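You operate a simulated robot arm through the tools that you are given. There is no shell and no other tool.

Carry out the task below with a simulated two-armed robot. There is one attempt and no reset: what you move stays moved.

Task
Stop the analyser's soak, clear it and put the tray back on top of the machine.
Fine: one press each; stop before the drawer opens, shut it again.
Where things are to end (x, y in the base frame): slide tray within 0.06 m of [0.91, -0.09].

The check looks at the end state, three seconds after you hand in, the way a careful person would. Anything else that was tipped, shoved, dropped, spilled or broken makes it a failure.

Robot
Two 7-joint arms with fingered hands on one trunk that stands fixed in place. Base frame: the origin is at the foot of the trunk, x ahead of it, y to its left, z up. Units: m, rad, N and s.
The left shoulder is at [0.021, 0.208, 1.473], the right one opposite. Each reaches about 1.152 m from its shoulder. Payload 5 kg a hand.
Tool frame (each hand has its own): the origin (TCP) lies between the finger pads and is the grasp point; the fingertips stand 0.048 m ahead of it; z points along the fingers, y is the line along which they close. The gripper opens to 0.16 m; its body begins 0.056 m behind the TCP. The gripper is a hand of 4 fingers: y runs from the thumb to the fingers, the wrist lies at [-0.026, -0.142, -0.252] in the tool frame, and closing takes about 1.5 s.
Orientation is that of the tool frame in the base frame, as [roll, pitch, yaw] about the fixed x, y, z axes, in that order (R = Rz(yaw) Ry(pitch) Rx(roll)). With the fingers straight down and the wrist toward the robot, the tool's x, y and z point along [0, 1, 0], [1, 0, 0] and [0, 0, -1] of the base frame.

Tools
- The arms move only by the tool step_arm. It takes "left_targets", "right_targets" or both (then of equal length, played together; a hand with none holds still); each is a list of rows, each a list of 6 numbers: the shift along the tool's x, y, z in cm, then the turn, a rotation vector about the tool's x, y, z in rad. In form: [[x, y, z, rx, ry, rz], ...]. A call has 1 to 20 rows; each row shifts and turns the commanded pose from where the row before left it, along the tool's axes as they then stand. "left_gripper" and "right_gripper" are, for a hand that has rows, the closure in counts, from 0 (fully open) to 255 (shut), set as the call begins (left out, the last holds). Each row takes 0.2 s and may step no farther than 0.05 m and 0.15 rad from the row before; otherwise, or with a gripper value out of range, the whole call is refused. A pose out of reach is approached as far as the arm can. The call stops where the force on the tool passes 90 N (or 10 N more than at its start, if that is more) or the arm is blocked; 0.2 s more then pass. Each finger travels about 0.108 m/s and halts on what it meets, pressing with about 31 N; the grip force reading is that of the motor and also rises with nothing between the fingers. The clock runs only during rows and for 0.2 s after the last one: add rows that do not move to give the fingers time. The reply holds the time, the measured pose of the TCP, the force on the tool along the base axes, the opening and the grip force, in the units named above and with some noise, with the torque about the TCP (base axes, N m) and any sound that the robot's microphone picked up.
- Cameras (640 x 400 px; columns grow to the right, rows downward): "scene" is now at [0.0937, -0.012, 1.6532]; the picture's right is [-0.12, -0.99, 0.00], its down [-0.64, 0.08, -0.76] and it looks along [0.76, -0.09, -0.65] (base axes); focal length 240 px, centre (320, 200). "left" rides on the left gripper at [-0.087, -0.133, -0.189] in its tool frame; the picture's right is [-0.83, -0.26, 0.49], its down [0.51, -0.71, 0.49] and it looks along [0.22, 0.66, 0.72] (tool axes); focal length 238 px, centre (320, 200). "right" rides on the right gripper at [0.087, -0.133, -0.189] in its tool frame; the picture's right is [-0.83, 0.26, -0.49], its down [-0.51, -0.71, 0.49] and it looks along [-0.22, 0.66, 0.72] (tool axes); focal length 238 px, centre (320, 200). There is no depth. A picture from a camera that has moved, and an enlarged one, comes with that camera's place and axes in the base frame and with its lens.
- snapshot(camera): a new picture of that camera. No time passes.
- slide_trunk(by): moves the trunk up (or, below 0, down) by that many m; the arms and the scene camera ride with it, the base frame stays. It gives what a move gives, with no picture.
- set_fingers(index, middle, ring, thumb_bend, thumb_turn, hand): sets how far each is bent, from 0 (flat) to 1 (curled in); at 0.3 the hand is open as for a grip, at 0.7 the pads meet at the TCP. One left out holds its place. A second passes; each finger stops where it meets its share of the squeeze, and holds until it gets a number again. A gripper value or a shape takes the hand back. It gives what a move gives, with no picture; readings hold the bend of each and the force on the fingers (four entries, about 0 where the hand has none), thumb and palm. thumb_turn goes from beside the hand (0) to across from the fingers (1), as for a grip.
- hand_shape(shape, hand): the hand has 4 fingers and takes this shape, open, in about a second: jaw (thumb against the fingers, like two jaws); tri (thumb and two fingers); tip (a fingertip pinch); poke (one finger out to press); point (the index stretched); flat (the hand flat); cup (the hand cupped); fist (a fist). The gripper value then closes the fingers along that shape, each until it touches; the sizes above hold for jaw. It gives what a move gives, with no picture.
- pan_tilt(pan, tilt): turns the head with the scene camera to pan (to the left, within 1.501 rad either way) and tilt (down, from -0.506 to 1.204), counted from straight ahead of the robot. It gives what a move gives.
- close_up(camera, box): a new picture of the part [left, top, right, bottom] of that camera's present view, enlarged. No time passes.
- job_done(): hands the job in; it is judged then, once.

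Places have to be worked out from the pictures, the camera data and where the tool is seen. Open the grippers and draw the arms clear of the work before you hand the job in, unless the task says otherwise.

The tools are called after "Emit:" by a JSON object that holds its "api" and its "payload". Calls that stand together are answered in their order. step_arm: Moves the arms, as the interface text tells. Its arguments: {"type":"object","properties":{"left_targets":{"type":"array","items":{"type":"array","items":{"type":"number"}}},"left_gripper":{"type":"number"},"right_targets":{"type":"array","items":{"type":"array","items":{"type":"number"}}},"right_gripper":{"type":"number"}},"required":[]} The other tools are called the same way: slide_trunk (by) moves the trunk up or down; hand_shape (shape, hand) gives the hand a shape; set_fingers (index, middle, ring, thumb_bend, thumb_turn, hand) moves the fingers one by one; pan_tilt (pan, tilt) turns the head that bears the scene camera; snapshot (camera) takes a picture; close_up (camera, box) takes an enlarged picture of a part of a camera's view; job_done () hands the job in.

At the start:

```text
clock: 0.0
left_tool_pos: [0.6546, 0.054, 1.4581]
left_orientation: [-3.141, 0.0, 1.571]
left_contact_force: [-0.5, 0.4, 0.1]
left_torque: [0.01, -0.02, 0.0]
left_opening: 0.1595
left_grasp_force: 0.0
left_shape: jaw
left_bend: [0.3, 0.3, 0.3, 0.3, 0.98]
left_finger forces: [0.1, 0.0, 0.0, 0.0, 0.1, 0.1]
right_tool_pos: [0.5824, -0.4553, 1.4647]
right_orientation: [3.142, 0.0, 1.571]
right_contact_force: [0.6, 1.3, 0.1]
right_torque: [0.0, -0.03, 0.0]
right_opening: 0.1597
right_grasp_force: 0.0
right_shape: jaw
right_bend: [0.3, 0.3, 0.3, 0.3, 0.98]
right_finger forces: [0.0, 0.0, 0.0, 0.0, 0.0, 0.0]
trunk travel left (down, up): [-0.475, 0.215]
head pan, tilt (commanded): [-0.122, 0.703]
```

scene: 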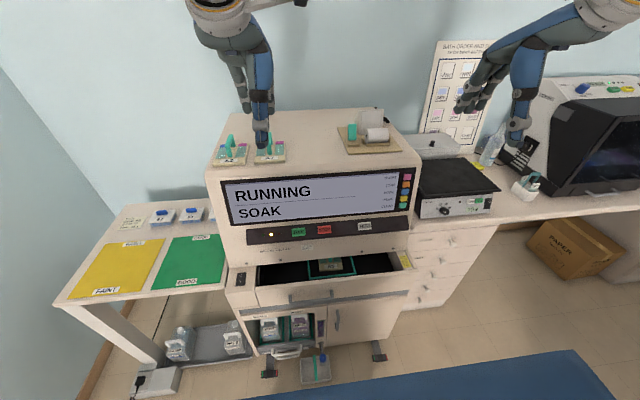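
right: 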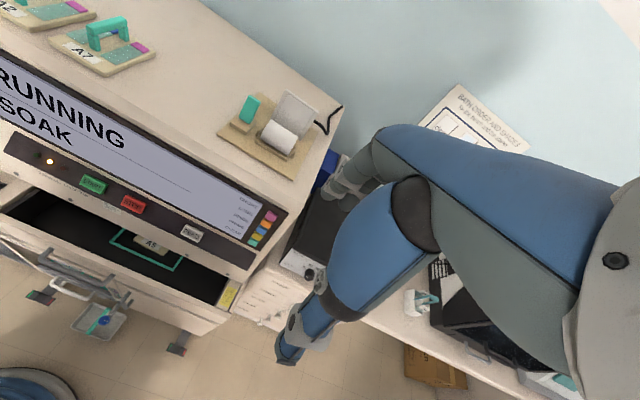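
left: 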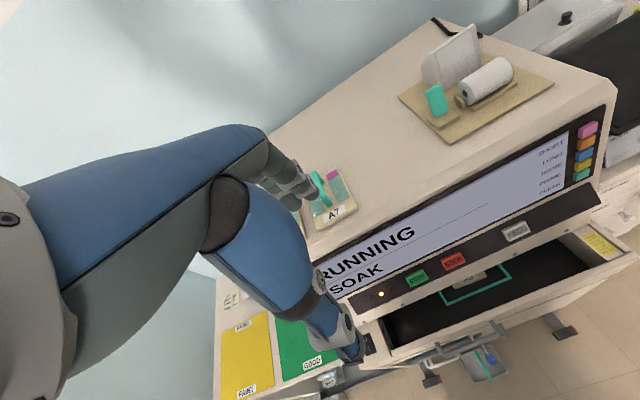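

I'll look closely at the machine's front, the labels and the drawer before moving anything.

Emit:
{"api": "close_up", "payload": {"camera": "scene", "box": [200, 160, 430, 300]}}

Emit:
{"api": "close_up", "payload": {"camera": "left", "box": [340, 200, 640, 390]}}

Emit:
{"api": "close_up", "payload": {"camera": "right", "box": [0, 120, 300, 310]}}

Emit:
{"api": "close_up", "payload": {"camera": "scene", "box": [200, 90, 430, 230]}}

Emit:
{"api": "close_up", "payload": {"camera": "scene", "box": [420, 30, 520, 160]}}

```text
2.78 times, centred on (315, 230) of scene
camera zoom: at [0.0937, -0.012, 1.6532], right [-0.12, -0.99, 0.0], down [-0.64, 0.08, -0.76], along [0.76, -0.09, -0.65], focal length 667 px, centre (334, 116)
```

zoom: 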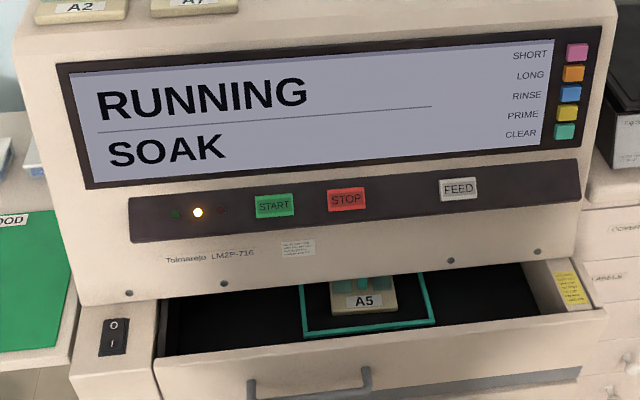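

```text
2.11 times, centred on (490, 295) of left
camera zoom: at [0.5213, -0.0323, 1.6464], right [-0.26, -0.83, -0.49], down [-0.71, 0.51, -0.49], along [0.66, 0.22, -0.72], focal length 502 px, centre (-38, 0)
```

zoom: 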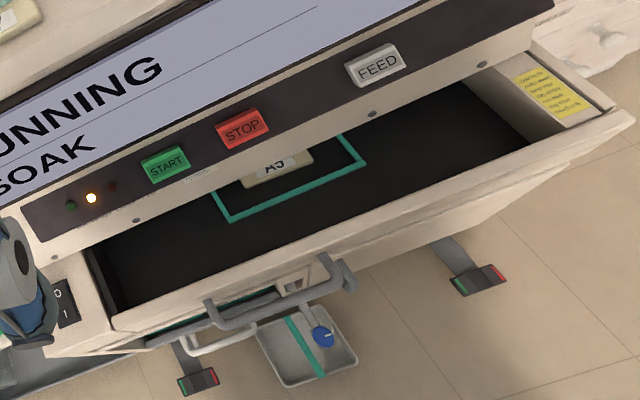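

```text
2.11 times, centred on (150, 215) of right
camera zoom: at [0.45, -0.369, 1.6531], right [0.26, -0.83, 0.49], down [-0.71, -0.51, -0.49], along [0.66, -0.22, -0.72], focal length 502 px, centre (678, 168)
```

zoom: 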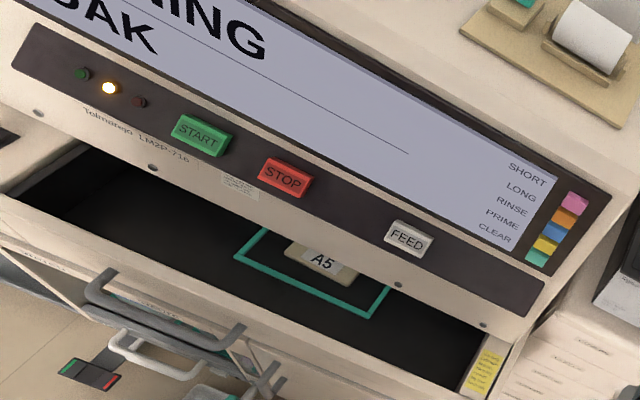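

```text
2.78 times, centred on (315, 160) of scene
camera zoom: at [0.0937, -0.012, 1.6532], right [-0.12, -0.99, 0.0], down [-0.64, 0.08, -0.76], along [0.76, -0.09, -0.65], focal length 667 px, centre (334, 311)
```

zoom: 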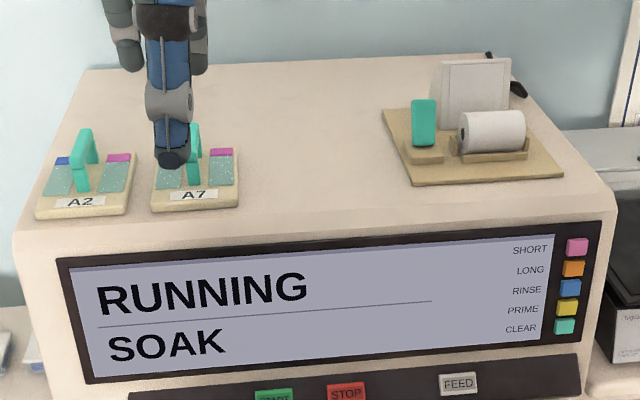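

```text
3.08 times, centred on (470, 95) of scene
camera zoom: at [0.0937, -0.012, 1.6532], right [-0.12, -0.99, 0.0], down [-0.64, 0.08, -0.76], along [0.76, -0.09, -0.65], focal length 738 px, centre (-142, 523)
```

zoom: 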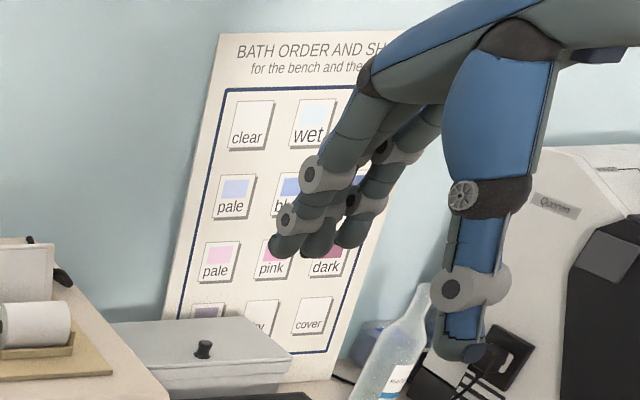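

The display says RUNNING / SOAK, and the drawer appears partly out with tray A5 inside. I'll read the small notes at larger magnification.

Emit:
{"api": "close_up", "payload": {"camera": "right", "box": [210, 270, 250, 320]}}

Emit:
{"api": "close_up", "payload": {"camera": "left", "box": [570, 225, 630, 265]}}

Emit:
{"api": "close_up", "payload": {"camera": "scene", "box": [290, 235, 330, 260]}}

Emit:
{"api": "close_up", "payload": {"camera": "scene", "box": [390, 245, 420, 275]}}

Emit:
{"api": "close_up", "payload": {"camera": "scene", "box": [220, 250, 430, 390]}}

Emit:
{"api": "close_up", "payload": {"camera": "right", "box": [0, 0, 340, 210]}}

```text
8.00 times, centred on (230, 295) of right
camera zoom: at [0.45, -0.369, 1.6531], right [0.26, -0.83, 0.49], down [-0.71, -0.51, -0.49], along [0.66, -0.22, -0.72], focal length 1907 px, centre (1040, -560)
```

zoom: 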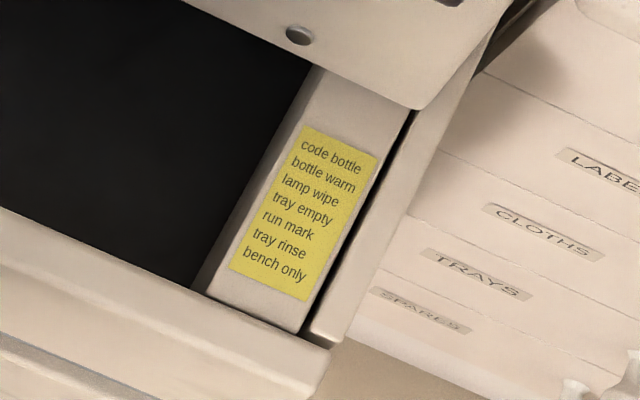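

```text
10.00 times, centred on (600, 245) of left
camera zoom: at [0.5213, -0.0323, 1.6464], right [-0.26, -0.83, -0.49], down [-0.71, 0.51, -0.49], along [0.66, 0.22, -0.72], focal length 2384 px, centre (-2480, -250)
```

zoom: 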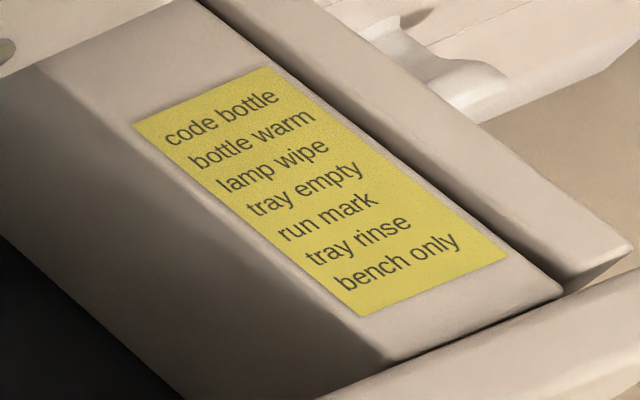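

```text
16.00 times, centred on (310, 248) of scene
camera zoom: at [0.0937, -0.012, 1.6532], right [-0.12, -0.99, 0.0], down [-0.64, 0.08, -0.76], along [0.76, -0.09, -0.65], focal length 3836 px, centre (480, -560)
```

zoom: 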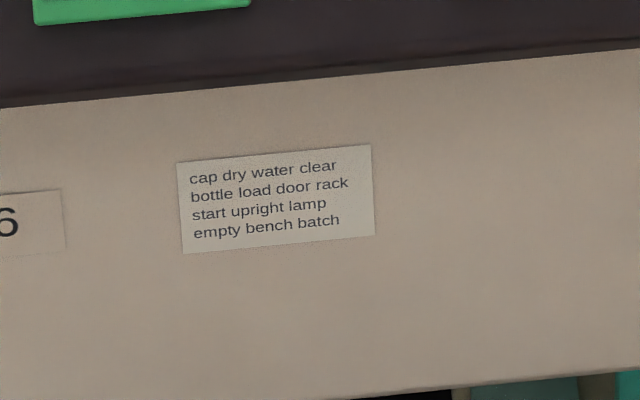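

```text
13.33 times, centred on (405, 260) of scene
camera zoom: at [0.0937, -0.012, 1.6532], right [-0.12, -0.99, 0.0], down [-0.64, 0.08, -0.76], along [0.76, -0.09, -0.65], focal length 3196 px, centre (-813, -600)
```

zoom: 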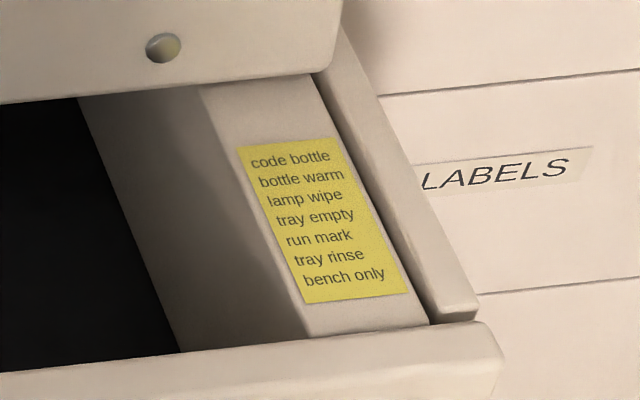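

```text
2.86 times, centred on (325, 320) of scene
camera zoom: at [0.0937, -0.012, 1.6532], right [-0.12, -0.99, 0.0], down [-0.64, 0.08, -0.76], along [0.76, -0.09, -0.65], focal length 685 px, centre (306, -143)
```

zoom: 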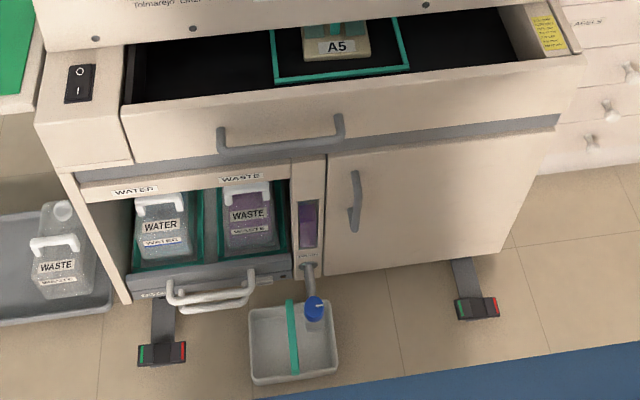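

```text
1.88 times, centred on (170, 105) of right
camera zoom: at [0.45, -0.369, 1.6531], right [0.26, -0.83, 0.49], down [-0.71, -0.51, -0.49], along [0.66, -0.22, -0.72], focal length 449 px, centre (602, 379)
```

zoom: 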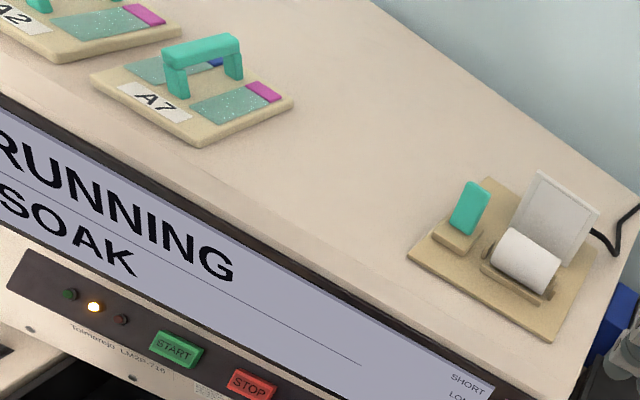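

Triangulating from three views puts STOP near [0.726, -0.105, 0.959], CLEAR (teal) near [0.755, -0.421, 1.025], tray A5 near [0.78, -0.14, 0.70], and the drawer front at about x 0.607, flush with the side block, so the drawer is shut. I'll give the right hand the poke shape and see where its fingertip is.

Emit:
{"api": "hand_shape", "payload": {"hand": "right", "shape": "poke"}}

Emit:
{"api": "snapshot", "payload": {"camera": "right"}}

Emit:
{"api": "snapshot", "payload": {"camera": "scene"}}

```text
clock: 0.9
left_tool_pos: [0.6552, 0.0537, 1.4569]
left_orientation: [-3.141, 0.0, 1.57]
left_contact_force: [0.6, 0.1, 0.4]
left_torque: [0.0, 0.0, 0.0]
left_opening: 0.1597
left_grasp_force: 0.0
left_shape: jaw
left_bend: [0.3, 0.3, 0.3, 0.3, 0.98]
left_finger forces: [0.0, 0.0, 0.0, 0.1, 0.1, 0.0]
right_tool_pos: [0.5832, -0.4563, 1.4654]
right_orientation: [3.142, 0.0, 1.571]
right_contact_force: [-1.0, 0.2, -0.4]
right_torque: [0.0, 0.03, 0.0]
right_opening: 0.0002
right_grasp_force: 0.0
right_shape: poke
right_bend: [0.7, 0.7, 0.99, 1.0, 1.0]
right_finger forces: [0.0, 0.1, 0.0, 0.1, 0.0, 0.1]
trunk travel left (down, up): [-0.475, 0.215]
head pan, tilt (commanded): [-0.122, 0.703]
```

```text
taken
camera right: at [0.4502, -0.369, 1.653], right [0.26, -0.83, 0.49], down [-0.71, -0.51, -0.49], along [0.66, -0.22, -0.72], focal length 238 px, centre (320, 200)
```

right: 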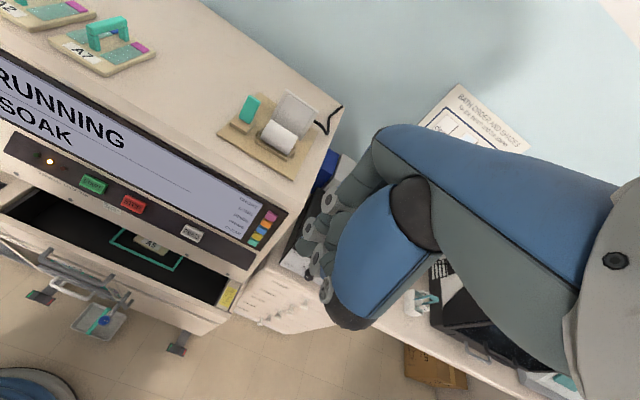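

```text
taken
camera scene: at [0.0939, -0.012, 1.6532], right [-0.12, -0.99, 0.0], down [-0.64, 0.08, -0.76], along [0.76, -0.09, -0.65], focal length 240 px, centre (320, 200)
```

scene: 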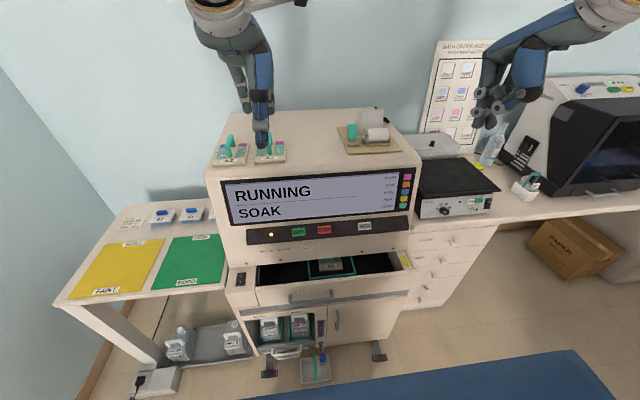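

The poke shape shows bends around 0.7 for two fingers, so I'll zoom in on the hand to see which fingertip protrudes.

Emit:
{"api": "close_up", "payload": {"camera": "right", "box": [260, 130, 480, 350]}}

Emit:
{"api": "close_up", "payload": {"camera": "scene", "box": [440, 30, 580, 150]}}

Emit:
{"api": "close_up", "payload": {"camera": "scene", "box": [190, 0, 310, 160]}}

```text
1.82 times, centred on (370, 240) of right
camera zoom: at [0.4502, -0.369, 1.653], right [0.26, -0.83, 0.49], down [-0.71, -0.51, -0.49], along [0.66, -0.22, -0.72], focal length 433 px, centre (229, 127)
```

zoom: 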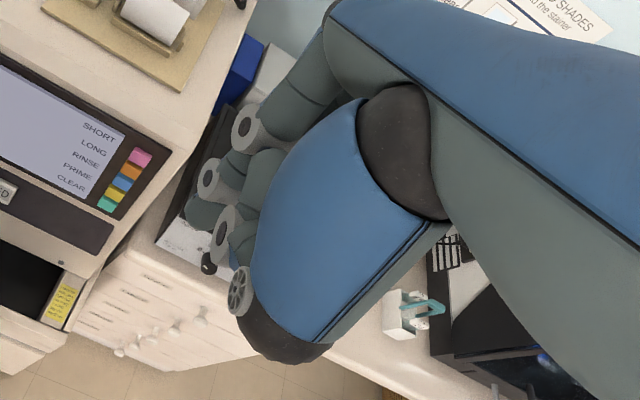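

```text
3.33 times, centred on (510, 90) of scene
camera zoom: at [0.0939, -0.012, 1.6532], right [-0.12, -0.99, 0.0], down [-0.64, 0.08, -0.76], along [0.76, -0.09, -0.65], focal length 799 px, centre (-313, 567)
```

zoom: 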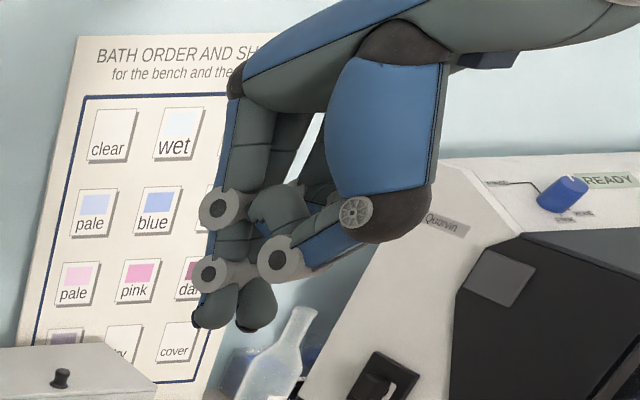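

```text
2.50 times, centred on (250, 80) of scene
camera zoom: at [0.0939, -0.012, 1.6532], right [-0.12, -0.99, 0.0], down [-0.64, 0.08, -0.76], along [0.76, -0.09, -0.65], focal length 599 px, centre (495, 500)
```

zoom: 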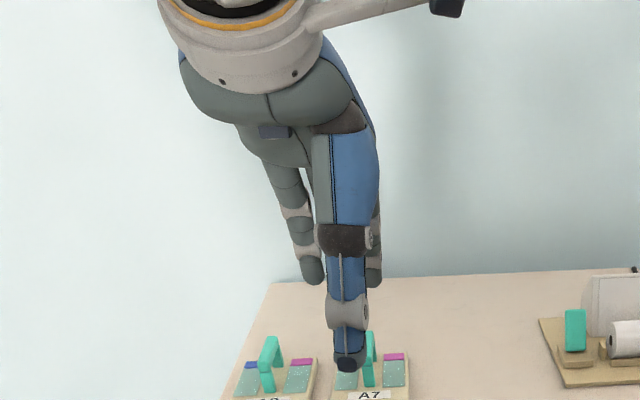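

Index and middle both stand out at 0.7 in this shape, so I'll curl the middle finger too, leaving only the index out, and check the tip.

Emit:
{"api": "set_fingers", "payload": {"hand": "right", "index": 0.6, "middle": 1.0, "ring": 1.0, "thumb_bend": 1.0, "thumb_turn": 1.0}}

Emit:
{"api": "close_up", "payload": {"camera": "right", "box": [260, 130, 480, 350]}}

Emit:
{"api": "close_up", "payload": {"camera": "scene", "box": [440, 30, 580, 150]}}

```text
clock: 1.9
left_tool_pos: [0.6555, 0.0543, 1.4566]
left_orientation: [-3.141, 0.0, 1.571]
left_contact_force: [-0.2, 0.7, -0.6]
left_torque: [0.01, -0.02, -0.01]
left_opening: 0.1597
left_grasp_force: 0.0
left_shape: jaw
left_bend: [0.3, 0.3, 0.3, 0.3, 0.98]
left_finger forces: [0.0, 0.1, 0.0, 0.1, 0.1, 0.0]
right_tool_pos: [0.5828, -0.4562, 1.4637]
right_orientation: [3.141, 0.0, 1.57]
right_contact_force: [-0.1, 0.2, 0.3]
right_torque: [0.01, -0.01, 0.0]
right_opening: 0.05
right_grasp_force: 0.1
right_shape: fingers
right_bend: [0.27, 0.91, 1.0, 1.0, 1.0]
right_finger forces: [0.0, 0.1, 0.0, 0.1, 0.0, 0.0]
trunk travel left (down, up): [-0.475, 0.215]
head pan, tilt (commanded): [-0.122, 0.703]
```

```text
1.82 times, centred on (370, 240) of right
camera zoom: at [0.4501, -0.3689, 1.6531], right [0.26, -0.83, 0.49], down [-0.71, -0.51, -0.49], along [0.66, -0.22, -0.72], focal length 433 px, centre (229, 127)
```

zoom: 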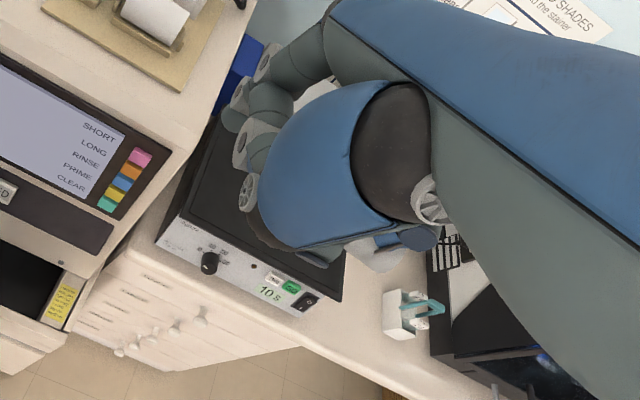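

```text
3.33 times, centred on (510, 90) of scene
camera zoom: at [0.0938, -0.0119, 1.6532], right [-0.12, -0.99, 0.0], down [-0.64, 0.08, -0.76], along [0.76, -0.09, -0.65], focal length 799 px, centre (-313, 567)
```

zoom: 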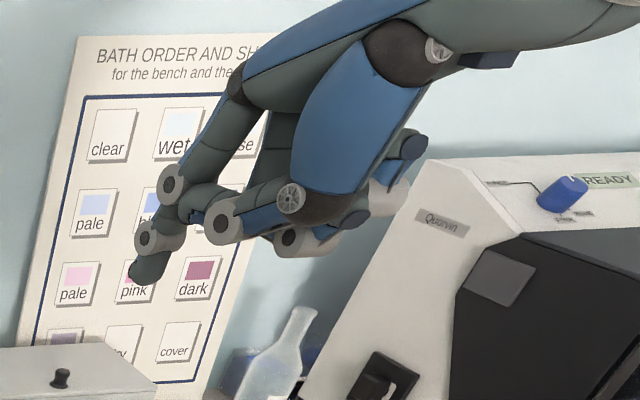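

The index is still moving (0.27 now), so I'll wait a second and look again.

Emit:
{"api": "step_arm", "payload": {"right_targets": [[0, 0, 0, 0, 0, 0], [0, 0, 0, 0, 0, 0], [0, 0, 0, 0, 0, 0], [0, 0, 0, 0, 0, 0], [0, 0, 0, 0, 0, 0]]}}

Emit:
{"api": "close_up", "payload": {"camera": "scene", "box": [440, 30, 580, 150]}}

Emit:
{"api": "close_up", "payload": {"camera": "right", "box": [260, 130, 480, 350]}}

```text
clock: 3.1
left_tool_pos: [0.6542, 0.0526, 1.4576]
left_orientation: [-3.141, 0.001, 1.57]
left_contact_force: [0.3, -0.8, 0.2]
left_torque: [0.02, 0.02, 0.01]
left_opening: 0.1597
left_grasp_force: 0.2
left_shape: jaw
left_bend: [0.3, 0.3, 0.3, 0.3, 0.98]
left_finger forces: [0.0, 0.1, 0.0, 0.1, 0.0, 0.0]
right_tool_pos: [0.583, -0.4557, 1.4654]
right_orientation: [-3.141, 0.001, 1.571]
right_contact_force: [0.3, 0.8, 0.2]
right_torque: [0.01, -0.02, -0.01]
right_opening: 0.0499
right_grasp_force: 0.0
right_shape: fingers
right_bend: [0.27, 0.91, 1.0, 1.0, 1.0]
right_finger forces: [0.1, 0.0, 0.1, 0.0, 0.0, 0.0]
trunk travel left (down, up): [-0.475, 0.215]
head pan, tilt (commanded): [-0.122, 0.703]
```

```text
3.33 times, centred on (510, 90) of scene
camera zoom: at [0.0937, -0.012, 1.6532], right [-0.12, -0.99, 0.0], down [-0.64, 0.08, -0.76], along [0.76, -0.09, -0.65], focal length 799 px, centre (-313, 567)
```

zoom: 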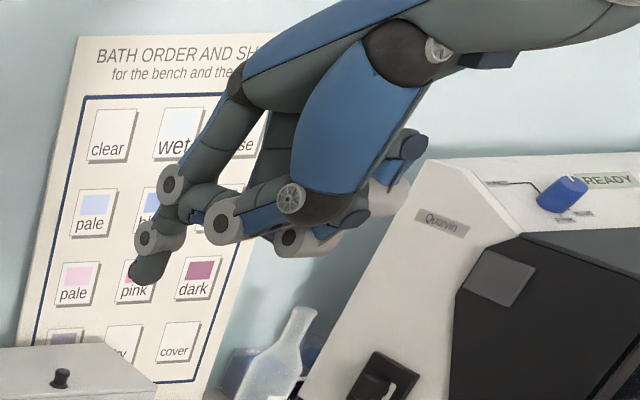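

```text
1.82 times, centred on (370, 240) of right
camera zoom: at [0.45, -0.369, 1.6531], right [0.26, -0.83, 0.49], down [-0.71, -0.51, -0.49], along [0.66, -0.22, -0.72], focal length 433 px, centre (229, 127)
```

zoom: 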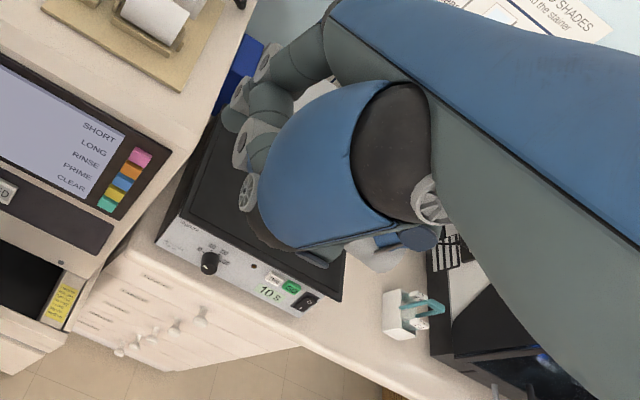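

The index tip stands out but the bend readings are odd. I'll try the "point" shape, which should stretch the index clear of the other fingers.

Emit:
{"api": "hand_shape", "payload": {"hand": "right", "shape": "point"}}

Emit:
{"api": "step_arm", "payload": {"right_targets": [[0, 0, 0, 0, 0, 0], [0, 0, 0, 0, 0, 0], [0, 0, 0, 0, 0, 0], [0, 0, 0, 0, 0, 0], [0, 0, 0, 0, 0, 0]]}}

Emit:
{"api": "close_up", "payload": {"camera": "scene", "box": [440, 30, 580, 150]}}

Emit:
{"api": "close_up", "payload": {"camera": "right", "box": [260, 130, 480, 350]}}

```text
clock: 4.0
left_tool_pos: [0.6556, 0.0527, 1.459]
left_orientation: [3.14, 0.0, 1.57]
left_contact_force: [-0.2, -0.2, -0.2]
left_torque: [0.03, -0.01, 0.0]
left_opening: 0.1597
left_grasp_force: 0.0
left_shape: jaw
left_bend: [0.3, 0.3, 0.3, 0.3, 0.98]
left_finger forces: [0.0, 0.0, 0.1, 0.0, 0.0, 0.0]
right_tool_pos: [0.5819, -0.4551, 1.4649]
right_orientation: [-3.14, -0.001, 1.571]
right_contact_force: [0.6, -0.5, -0.6]
right_torque: [0.04, -0.02, 0.0]
right_opening: 0.1538
right_grasp_force: 0.1
right_shape: point
right_bend: [0.19, 1.0, 1.0, 1.0, 0.87]
right_finger forces: [0.0, 0.0, 0.0, 0.0, 0.0, 0.0]
trunk travel left (down, up): [-0.475, 0.215]
head pan, tilt (commanded): [-0.122, 0.703]
```

```text
clock: 5.2
left_tool_pos: [0.6544, 0.0529, 1.4576]
left_orientation: [3.14, -0.001, 1.571]
left_contact_force: [-0.4, 0.4, 0.0]
left_torque: [-0.01, -0.06, -0.01]
left_opening: 0.1596
left_grasp_force: 0.1
left_shape: jaw
left_bend: [0.3, 0.3, 0.3, 0.3, 0.98]
left_finger forces: [0.0, 0.1, 0.1, 0.0, 0.0, 0.1]
right_tool_pos: [0.5821, -0.4561, 1.4653]
right_orientation: [-3.14, 0.001, 1.571]
right_contact_force: [-0.1, -0.4, 0.4]
right_torque: [-0.01, -0.02, 0.0]
right_opening: 0.1535
right_grasp_force: 0.0
right_shape: point
right_bend: [0.19, 1.0, 1.0, 1.0, 0.87]
right_finger forces: [0.0, 0.1, 0.1, 0.0, 0.0, 0.0]
trunk travel left (down, up): [-0.475, 0.215]
head pan, tilt (commanded): [-0.122, 0.703]
```

```text
3.33 times, centred on (510, 90) of scene
camera zoom: at [0.0937, -0.012, 1.6532], right [-0.12, -0.99, 0.0], down [-0.64, 0.08, -0.76], along [0.76, -0.09, -0.65], focal length 799 px, centre (-313, 567)
```

zoom: 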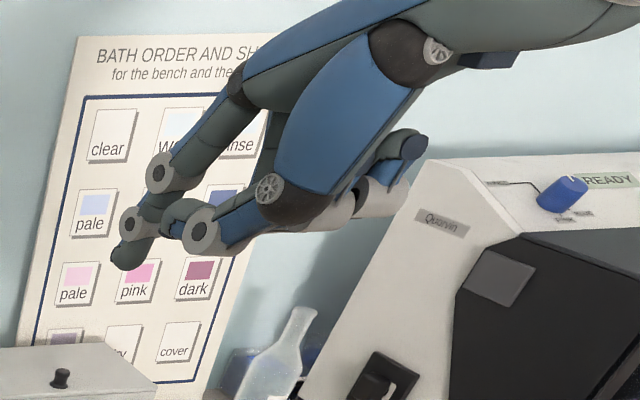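

```text
1.82 times, centred on (370, 240) of right
camera zoom: at [0.45, -0.369, 1.6531], right [0.26, -0.83, 0.49], down [-0.71, -0.51, -0.49], along [0.66, -0.22, -0.72], focal length 433 px, centre (229, 127)
```

zoom: 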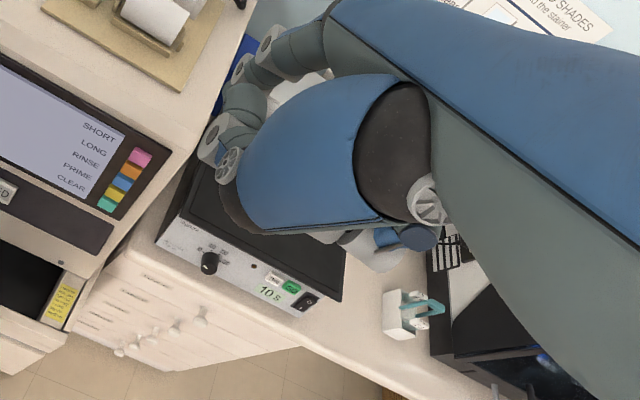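

The thumb is curled across and blocking the index. I'll turn the thumb out beside the hand and set the index at a moderate bend so that it points along the tool z.

Emit:
{"api": "set_fingers", "payload": {"hand": "right", "index": 0.3, "middle": 1.0, "ring": 1.0, "thumb_bend": 0.3, "thumb_turn": 0.0}}

Emit:
{"api": "set_fingers", "payload": {"hand": "right", "index": 0.6, "middle": 1.0, "ring": 1.0}}

Emit:
{"api": "close_up", "payload": {"camera": "scene", "box": [440, 30, 580, 150]}}

Emit:
{"api": "close_up", "payload": {"camera": "right", "box": [260, 130, 480, 350]}}

```text
clock: 6.2
left_tool_pos: [0.6538, 0.0535, 1.4567]
left_orientation: [-3.142, -0.001, 1.57]
left_contact_force: [0.0, -0.4, -0.7]
left_torque: [0.0, 0.03, -0.02]
left_opening: 0.1596
left_grasp_force: 0.1
left_shape: jaw
left_bend: [0.3, 0.3, 0.3, 0.3, 0.98]
left_finger forces: [0.1, 0.0, 0.0, 0.2, 0.0, 0.0]
right_tool_pos: [0.5824, -0.4561, 1.4649]
right_orientation: [-3.141, -0.001, 1.57]
right_contact_force: [0.1, -0.1, 0.1]
right_torque: [-0.01, -0.01, 0.03]
right_opening: 0.2343
right_grasp_force: 0.1
right_shape: fingers
right_bend: [0.3, 1.0, 1.0, 0.3, 0.0]
right_finger forces: [0.0, 0.0, 0.1, 0.1, 0.0, 0.1]
trunk travel left (down, up): [-0.475, 0.215]
head pan, tilt (commanded): [-0.122, 0.703]
```

```text
clock: 7.2
left_tool_pos: [0.6545, 0.0533, 1.4576]
left_orientation: [3.142, 0.0, 1.569]
left_contact_force: [-0.5, 0.2, -0.1]
left_torque: [0.02, 0.01, 0.0]
left_opening: 0.1594
left_grasp_force: 0.1
left_shape: jaw
left_bend: [0.3, 0.3, 0.3, 0.3, 0.98]
left_finger forces: [0.1, 0.0, 0.1, 0.0, 0.0, 0.0]
right_tool_pos: [0.5822, -0.4557, 1.4644]
right_orientation: [-3.141, 0.0, 1.57]
right_contact_force: [0.4, 0.0, 0.3]
right_torque: [0.0, -0.02, -0.04]
right_opening: 0.2108
right_grasp_force: 0.1
right_shape: fingers
right_bend: [0.6, 1.0, 1.0, 0.3, 0.0]
right_finger forces: [0.1, 0.0, 0.0, 0.1, 0.0, 0.1]
trunk travel left (down, up): [-0.475, 0.215]
head pan, tilt (commanded): [-0.122, 0.703]
```

```text
3.33 times, centred on (510, 90) of scene
camera zoom: at [0.0937, -0.012, 1.6532], right [-0.12, -0.99, 0.0], down [-0.64, 0.08, -0.76], along [0.76, -0.09, -0.65], focal length 799 px, centre (-313, 567)
```

zoom: 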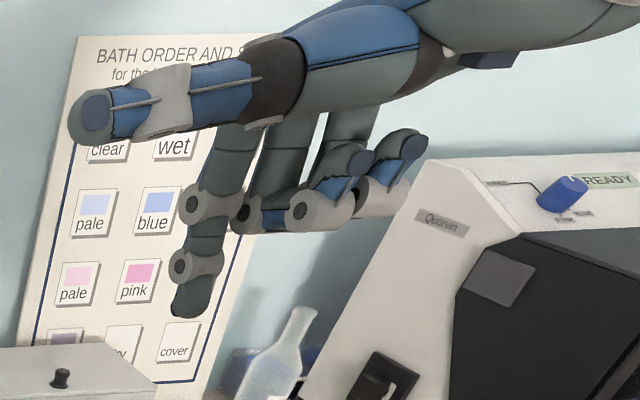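

```text
1.82 times, centred on (370, 240) of right
camera zoom: at [0.45, -0.369, 1.6531], right [0.26, -0.83, 0.49], down [-0.71, -0.51, -0.49], along [0.66, -0.22, -0.72], focal length 433 px, centre (229, 127)
```

zoom: 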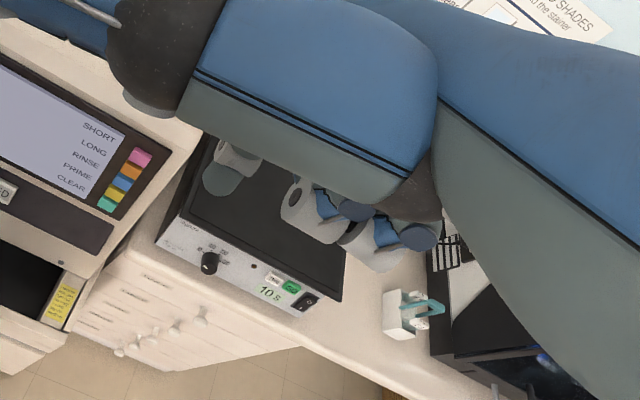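

Now only the index points along the tool's z, with its tip roughly at tool offset [0.013, 0.027, 0.046] from the TCP. I'll pitch the right hand up about its x-axis by about 1.27 rad so the finger faces the sloped panel.

Emit:
{"api": "step_arm", "payload": {"right_targets": [[0, 0, 0, -0.141, 0, 0], [0, 0, 0, -0.141, 0, 0], [0, 0, 0, -0.141, 0, 0], [0, 0, 0, -0.141, 0, 0], [0, 0, 0, -0.141, 0, 0], [0, 0, 0, -0.141, 0, 0], [0, 0, 0, -0.141, 0, 0], [0, 0, 0, -0.141, 0, 0], [0, 0, 0, -0.141, 0, 0]]}}

Emit:
{"api": "snapshot", "payload": {"camera": "scene"}}

Emit:
{"api": "snapshot", "payload": {"camera": "right"}}

```text
clock: 9.2
left_tool_pos: [0.6562, 0.051, 1.4565]
left_orientation: [-3.139, -0.001, 1.572]
left_contact_force: [1.0, -0.4, 0.2]
left_torque: [0.06, 0.06, -0.03]
left_opening: 0.1594
left_grasp_force: 0.0
left_shape: jaw
left_bend: [0.3, 0.3, 0.3, 0.3, 0.98]
left_finger forces: [0.1, 0.0, 0.0, 0.0, 0.0, 0.0]
right_tool_pos: [0.5831, -0.4573, 1.4642]
right_orientation: [1.872, 0.0, 1.568]
right_contact_force: [1.0, 0.0, -1.1]
right_torque: [0.02, -0.01, 0.08]
right_opening: 0.211
right_grasp_force: 0.0
right_shape: fingers
right_bend: [0.6, 1.0, 1.0, 0.3, 0.0]
right_finger forces: [0.0, 0.1, 0.1, 0.0, 0.0, 0.1]
trunk travel left (down, up): [-0.475, 0.215]
head pan, tilt (commanded): [-0.122, 0.703]
```

```text
taken
camera scene: at [0.0957, -0.0132, 1.6531], right [-0.12, -0.99, 0.0], down [-0.64, 0.08, -0.76], along [0.76, -0.09, -0.65], focal length 240 px, centre (320, 200)
```

scene: 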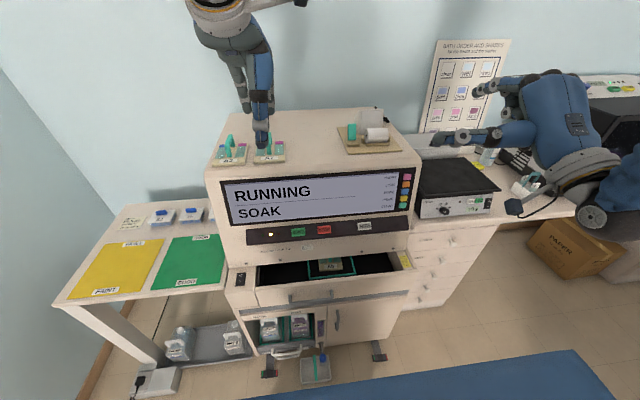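

```text
taken
camera right: at [0.3646, -0.3701, 1.3926], right [-0.39, -0.83, 0.39], down [0.26, -0.51, -0.82], along [0.88, -0.22, 0.41], focal length 238 px, centre (320, 200)
```

right: 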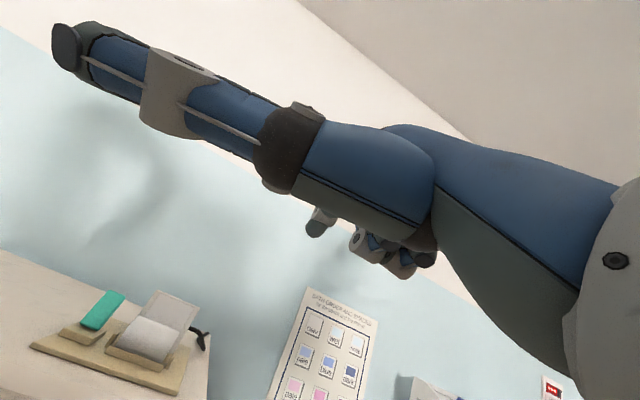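

The pitch went fine. I'll carry the right hand down and left to a standoff in front of STOP, keeping x around 0.5 so that the tip stays well clear of the panel.

Emit:
{"api": "step_arm", "payload": {"right_targets": [[2.59, -3.9, 0.54, 0, 0, 0], [2.59, -3.9, 0.54, 0, 0, 0], [2.59, -3.9, 0.54, 0, 0, 0], [2.59, -3.9, 0.54, 0, 0, 0], [2.59, -3.9, 0.54, 0, 0, 0], [2.59, -3.9, 0.54, 0, 0, 0], [2.59, -3.9, 0.54, 0, 0, 0], [2.59, -3.9, 0.54, 0, 0, 0], [2.59, -3.9, 0.54, 0, 0, 0], [2.59, -3.9, 0.54, 0, 0, 0], [2.59, -3.9, 0.54, 0, 0, 0], [2.59, -3.9, 0.54, 0, 0, 0], [2.59, -3.9, 0.54, 0, 0, 0]]}}

Emit:
{"api": "snapshot", "payload": {"camera": "scene"}}

Emit:
{"api": "snapshot", "payload": {"camera": "right"}}

Emit:
{"api": "snapshot", "payload": {"camera": "left"}}

```text
clock: 12.0
left_tool_pos: [0.6557, 0.053, 1.4576]
left_orientation: [3.141, 0.001, 1.572]
left_contact_force: [-0.5, 0.5, -0.4]
left_torque: [-0.11, 0.01, 0.01]
left_opening: 0.1598
left_grasp_force: 0.0
left_shape: jaw
left_bend: [0.3, 0.3, 0.3, 0.3, 0.98]
left_finger forces: [0.0, 0.0, 0.0, 0.1, 0.0, 0.0]
right_tool_pos: [0.4977, -0.121, 0.9587]
right_orientation: [1.871, 0.0, 1.568]
right_contact_force: [0.3, 0.6, 0.4]
right_torque: [0.03, 0.05, -0.02]
right_opening: 0.2107
right_grasp_force: 0.2
right_shape: fingers
right_bend: [0.6, 1.0, 1.0, 0.3, 0.0]
right_finger forces: [0.0, 0.1, 0.0, 0.0, 0.0, 0.1]
trunk travel left (down, up): [-0.475, 0.215]
head pan, tilt (commanded): [-0.122, 0.703]
```

```text
taken
camera scene: at [0.0934, -0.011, 1.6533], right [-0.12, -0.99, 0.0], down [-0.64, 0.08, -0.76], along [0.76, -0.09, -0.65], focal length 240 px, centre (320, 200)
```

scene: 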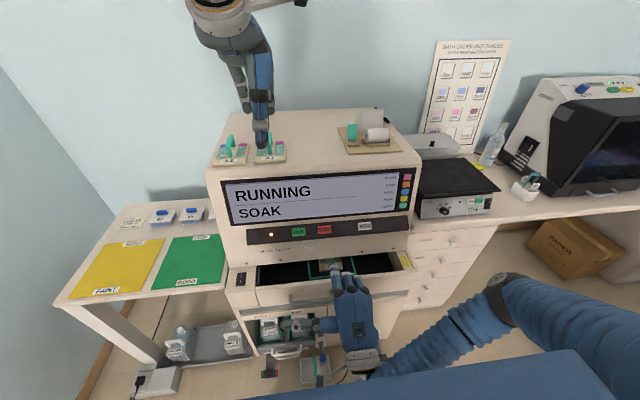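

```text
taken
camera right: at [0.2788, -0.0337, 0.8886], right [-0.39, -0.83, 0.39], down [0.26, -0.51, -0.82], along [0.88, -0.22, 0.41], focal length 238 px, centre (320, 200)
```

right: 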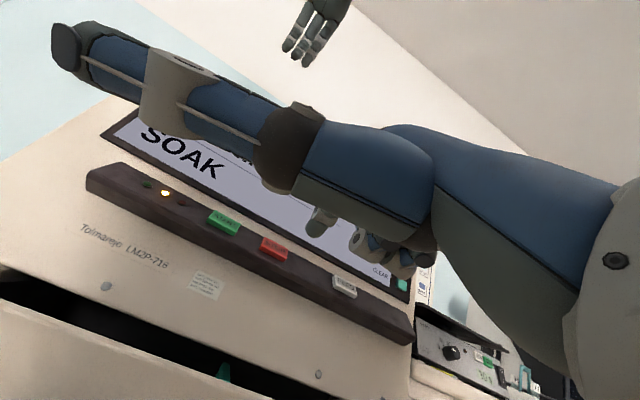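

```text
taken
camera left: at [0.521, -0.0313, 1.6466], right [-0.26, -0.83, -0.49], down [-0.71, 0.51, -0.49], along [0.66, 0.22, -0.72], focal length 238 px, centre (320, 200)
```

left: 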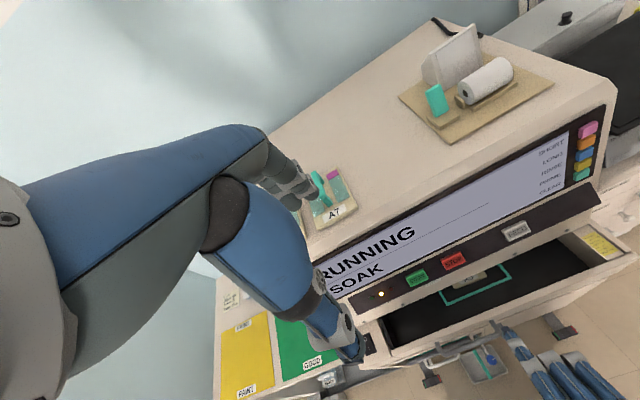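

The index tip and the STOP button are both visible from the right and scene cameras. I'll zoom in on all three views to locate the fingertip accurately.

Emit:
{"api": "close_up", "payload": {"camera": "right", "box": [190, 170, 450, 330]}}

Emit:
{"api": "close_up", "payload": {"camera": "scene", "box": [270, 210, 400, 300]}}

Emit:
{"api": "close_up", "payload": {"camera": "left", "box": [440, 230, 640, 400]}}

```text
2.46 times, centred on (320, 250) of right
camera zoom: at [0.2788, -0.0337, 0.8886], right [-0.39, -0.83, 0.39], down [0.26, -0.51, -0.82], along [0.88, -0.22, 0.41], focal length 587 px, centre (320, 77)
```

zoom: 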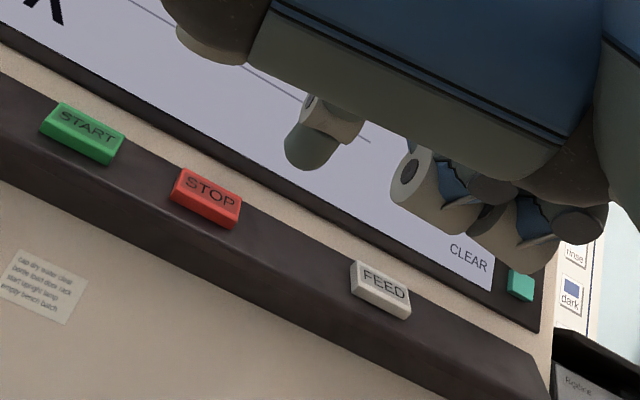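

```text
4.44 times, centred on (335, 255) of scene
camera zoom: at [0.0934, -0.011, 1.6533], right [-0.12, -0.99, 0.0], down [-0.64, 0.08, -0.76], along [0.76, -0.09, -0.65], focal length 1066 px, centre (253, -44)
```

zoom: 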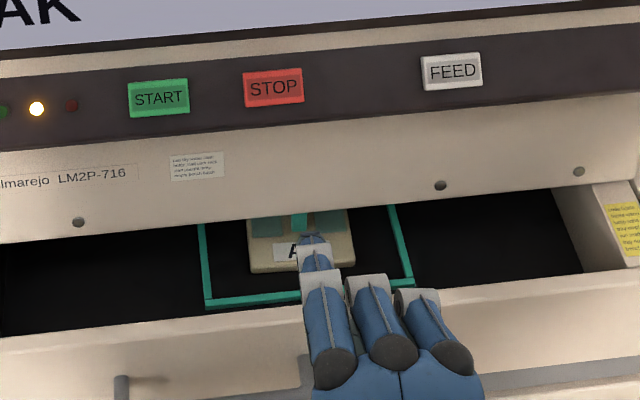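

```text
2.35 times, centred on (540, 315) of left
camera zoom: at [0.521, -0.0313, 1.6466], right [-0.26, -0.83, -0.49], down [-0.71, 0.51, -0.49], along [0.66, 0.22, -0.72], focal length 561 px, centre (-198, -71)
```

zoom: 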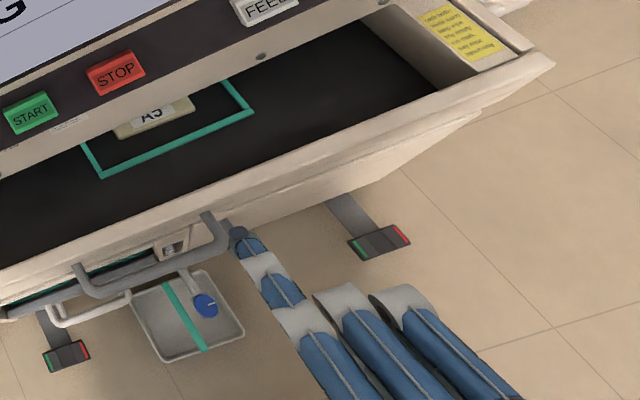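

The fingertip is about at [0.567, -0.112, 0.963]. I'll move it to about 5 cm in front of STOP, then recheck before pressing.

Emit:
{"api": "step_arm", "payload": {"right_targets": [[0.2, 1.44, 3.45, 0, 0, 0], [0.2, 1.44, 3.45, 0, 0, 0], [0.2, 1.44, 3.45, 0, 0, 0], [0, 0, 0, 0, 0, 0]]}}

Emit:
{"api": "close_up", "payload": {"camera": "right", "box": [190, 130, 450, 290]}}

Emit:
{"api": "close_up", "payload": {"camera": "scene", "box": [270, 210, 400, 300]}}

Emit:
{"api": "close_up", "payload": {"camera": "left", "box": [380, 220, 580, 345]}}

```text
clock: 13.0
left_tool_pos: [0.6542, 0.0544, 1.4577]
left_orientation: [3.141, 0.0, 1.572]
left_contact_force: [-1.3, -1.2, 0.0]
left_torque: [0.03, -0.08, 0.03]
left_opening: 0.1595
left_grasp_force: 0.0
left_shape: jaw
left_bend: [0.3, 0.3, 0.3, 0.3, 0.98]
left_finger forces: [0.0, 0.0, 0.0, 0.0, 0.0, 0.1]
right_tool_pos: [0.612, -0.116, 0.9721]
right_orientation: [1.87, 0.0, 1.57]
right_contact_force: [0.6, -0.1, 0.9]
right_torque: [0.0, -0.01, 0.01]
right_opening: 0.2106
right_grasp_force: 0.1
right_shape: fingers
right_bend: [0.6, 1.0, 1.0, 0.3, 0.0]
right_finger forces: [0.0, 0.0, 0.1, 0.1, 0.0, 0.0]
trunk travel left (down, up): [-0.475, 0.215]
head pan, tilt (commanded): [-0.122, 0.703]
```

```text
2.46 times, centred on (320, 210) of right
camera zoom: at [0.3922, -0.029, 0.9007], right [-0.39, -0.83, 0.39], down [0.26, -0.51, -0.82], along [0.88, -0.22, 0.41], focal length 587 px, centre (320, 175)
```

zoom: 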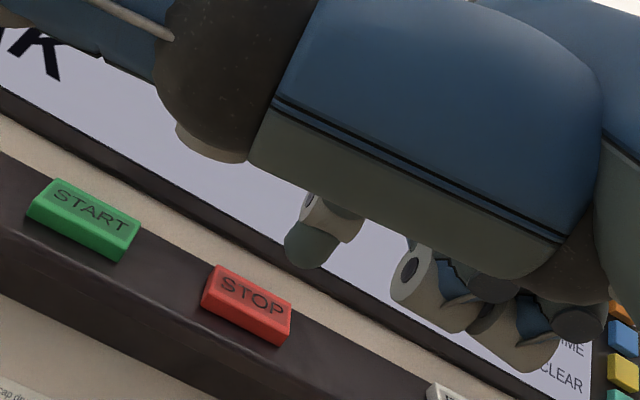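

```text
4.44 times, centred on (335, 255) of scene
camera zoom: at [0.0929, -0.0123, 1.6533], right [-0.12, -0.99, 0.0], down [-0.64, 0.08, -0.76], along [0.76, -0.09, -0.65], focal length 1066 px, centre (253, -44)
```

zoom: 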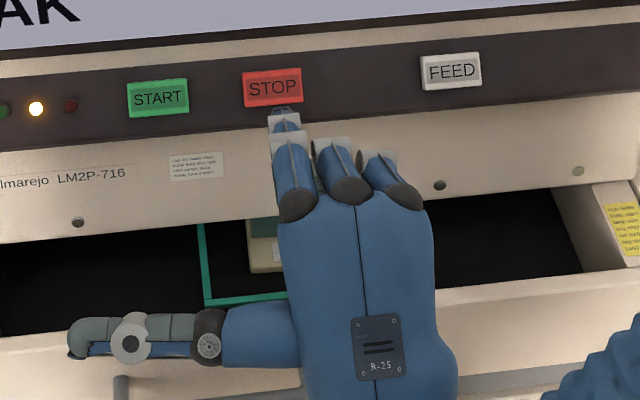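

```text
3.20 times, centred on (480, 282) of left
camera zoom: at [0.5204, -0.0326, 1.6468], right [-0.26, -0.83, -0.49], down [-0.71, 0.51, -0.49], along [0.66, 0.22, -0.72], focal length 763 px, centre (-192, -64)
```

zoom: 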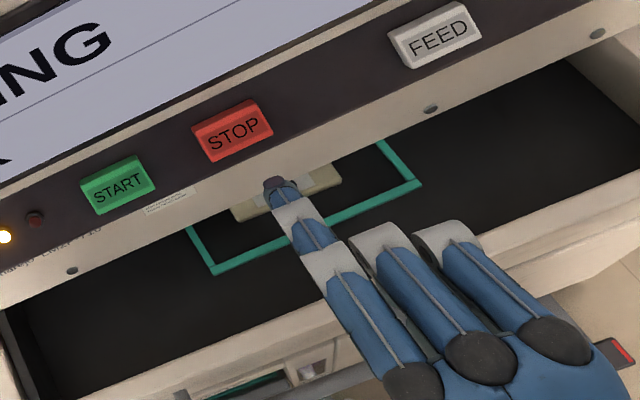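

The tip (≈[0.673, -0.104, 0.987]) needs about 1 cm down in tool y and about 5.8 cm forward to touch STOP. I'll go 4.8 cm forward with the correction and check the reading.

Emit:
{"api": "step_arm", "payload": {"right_targets": [[0, -0.8, 1.2, 0, 0, 0], [0, 0, 1.8, 0, 0, 0], [0, 0, 1.0, 0, 0, 0], [0, 0, 0.8, 0, 0, 0]]}}

Emit:
{"api": "close_up", "payload": {"camera": "right", "box": [190, 130, 450, 290]}}

Emit:
{"api": "close_up", "payload": {"camera": "scene", "box": [270, 180, 400, 270]}}

Emit:
{"api": "close_up", "payload": {"camera": "left", "box": [380, 220, 580, 345]}}

```text
clock: 14.0
left_tool_pos: [0.6553, 0.0528, 1.4561]
left_orientation: [-3.141, 0.002, 1.57]
left_contact_force: [0.2, 0.9, 0.2]
left_torque: [0.0, 0.05, 0.0]
left_opening: 0.1597
left_grasp_force: 0.1
left_shape: jaw
left_bend: [0.3, 0.3, 0.3, 0.3, 0.98]
left_finger forces: [0.0, 0.0, 0.0, 0.0, 0.0, 0.1]
right_tool_pos: [0.6547, -0.1128, 0.9488]
right_orientation: [1.872, 0.0, 1.568]
right_contact_force: [-1.1, -0.4, 0.4]
right_torque: [-0.04, -0.02, -0.04]
right_opening: 0.211
right_grasp_force: 0.1
right_shape: fingers
right_bend: [0.6, 1.0, 1.0, 0.3, 0.0]
right_finger forces: [0.0, 0.1, 0.0, 0.1, 0.0, 0.0]
trunk travel left (down, up): [-0.475, 0.215]
head pan, tilt (commanded): [-0.122, 0.703]
```

```text
2.46 times, centred on (320, 210) of right
camera zoom: at [0.4341, -0.0264, 0.8783], right [-0.39, -0.83, 0.39], down [0.26, -0.51, -0.82], along [0.88, -0.22, 0.41], focal length 587 px, centre (320, 175)
```

zoom: 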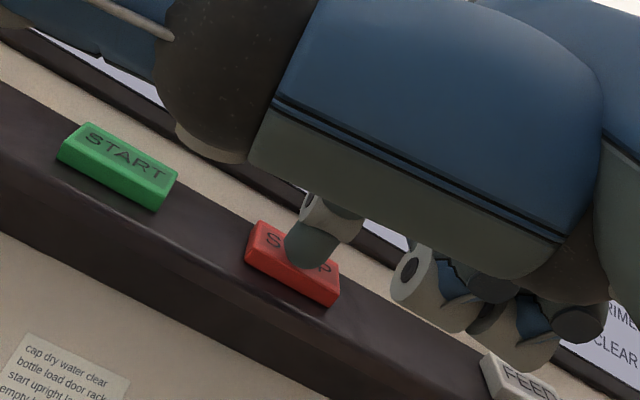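

```text
4.44 times, centred on (335, 225) of scene
camera zoom: at [0.0941, -0.0116, 1.6532], right [-0.12, -0.99, 0.0], down [-0.64, 0.08, -0.76], along [0.76, -0.09, -0.65], focal length 1066 px, centre (253, 89)
```

zoom: 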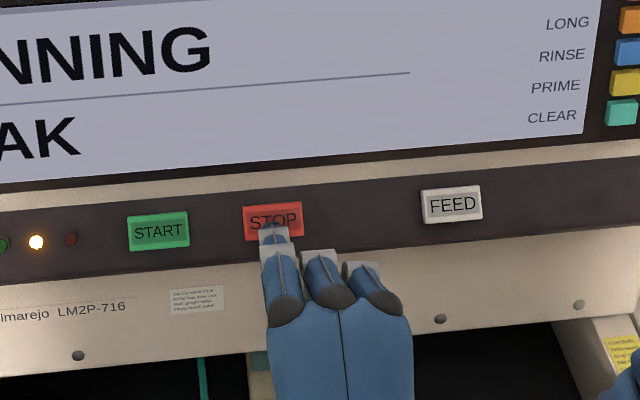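

```text
3.20 times, centred on (480, 282) of left
camera zoom: at [0.5217, -0.0319, 1.6463], right [-0.26, -0.83, -0.49], down [-0.71, 0.51, -0.49], along [0.66, 0.22, -0.72], focal length 763 px, centre (-192, -64)
```

zoom: 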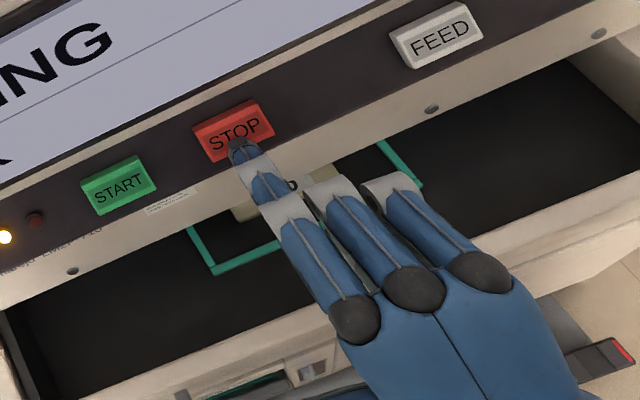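

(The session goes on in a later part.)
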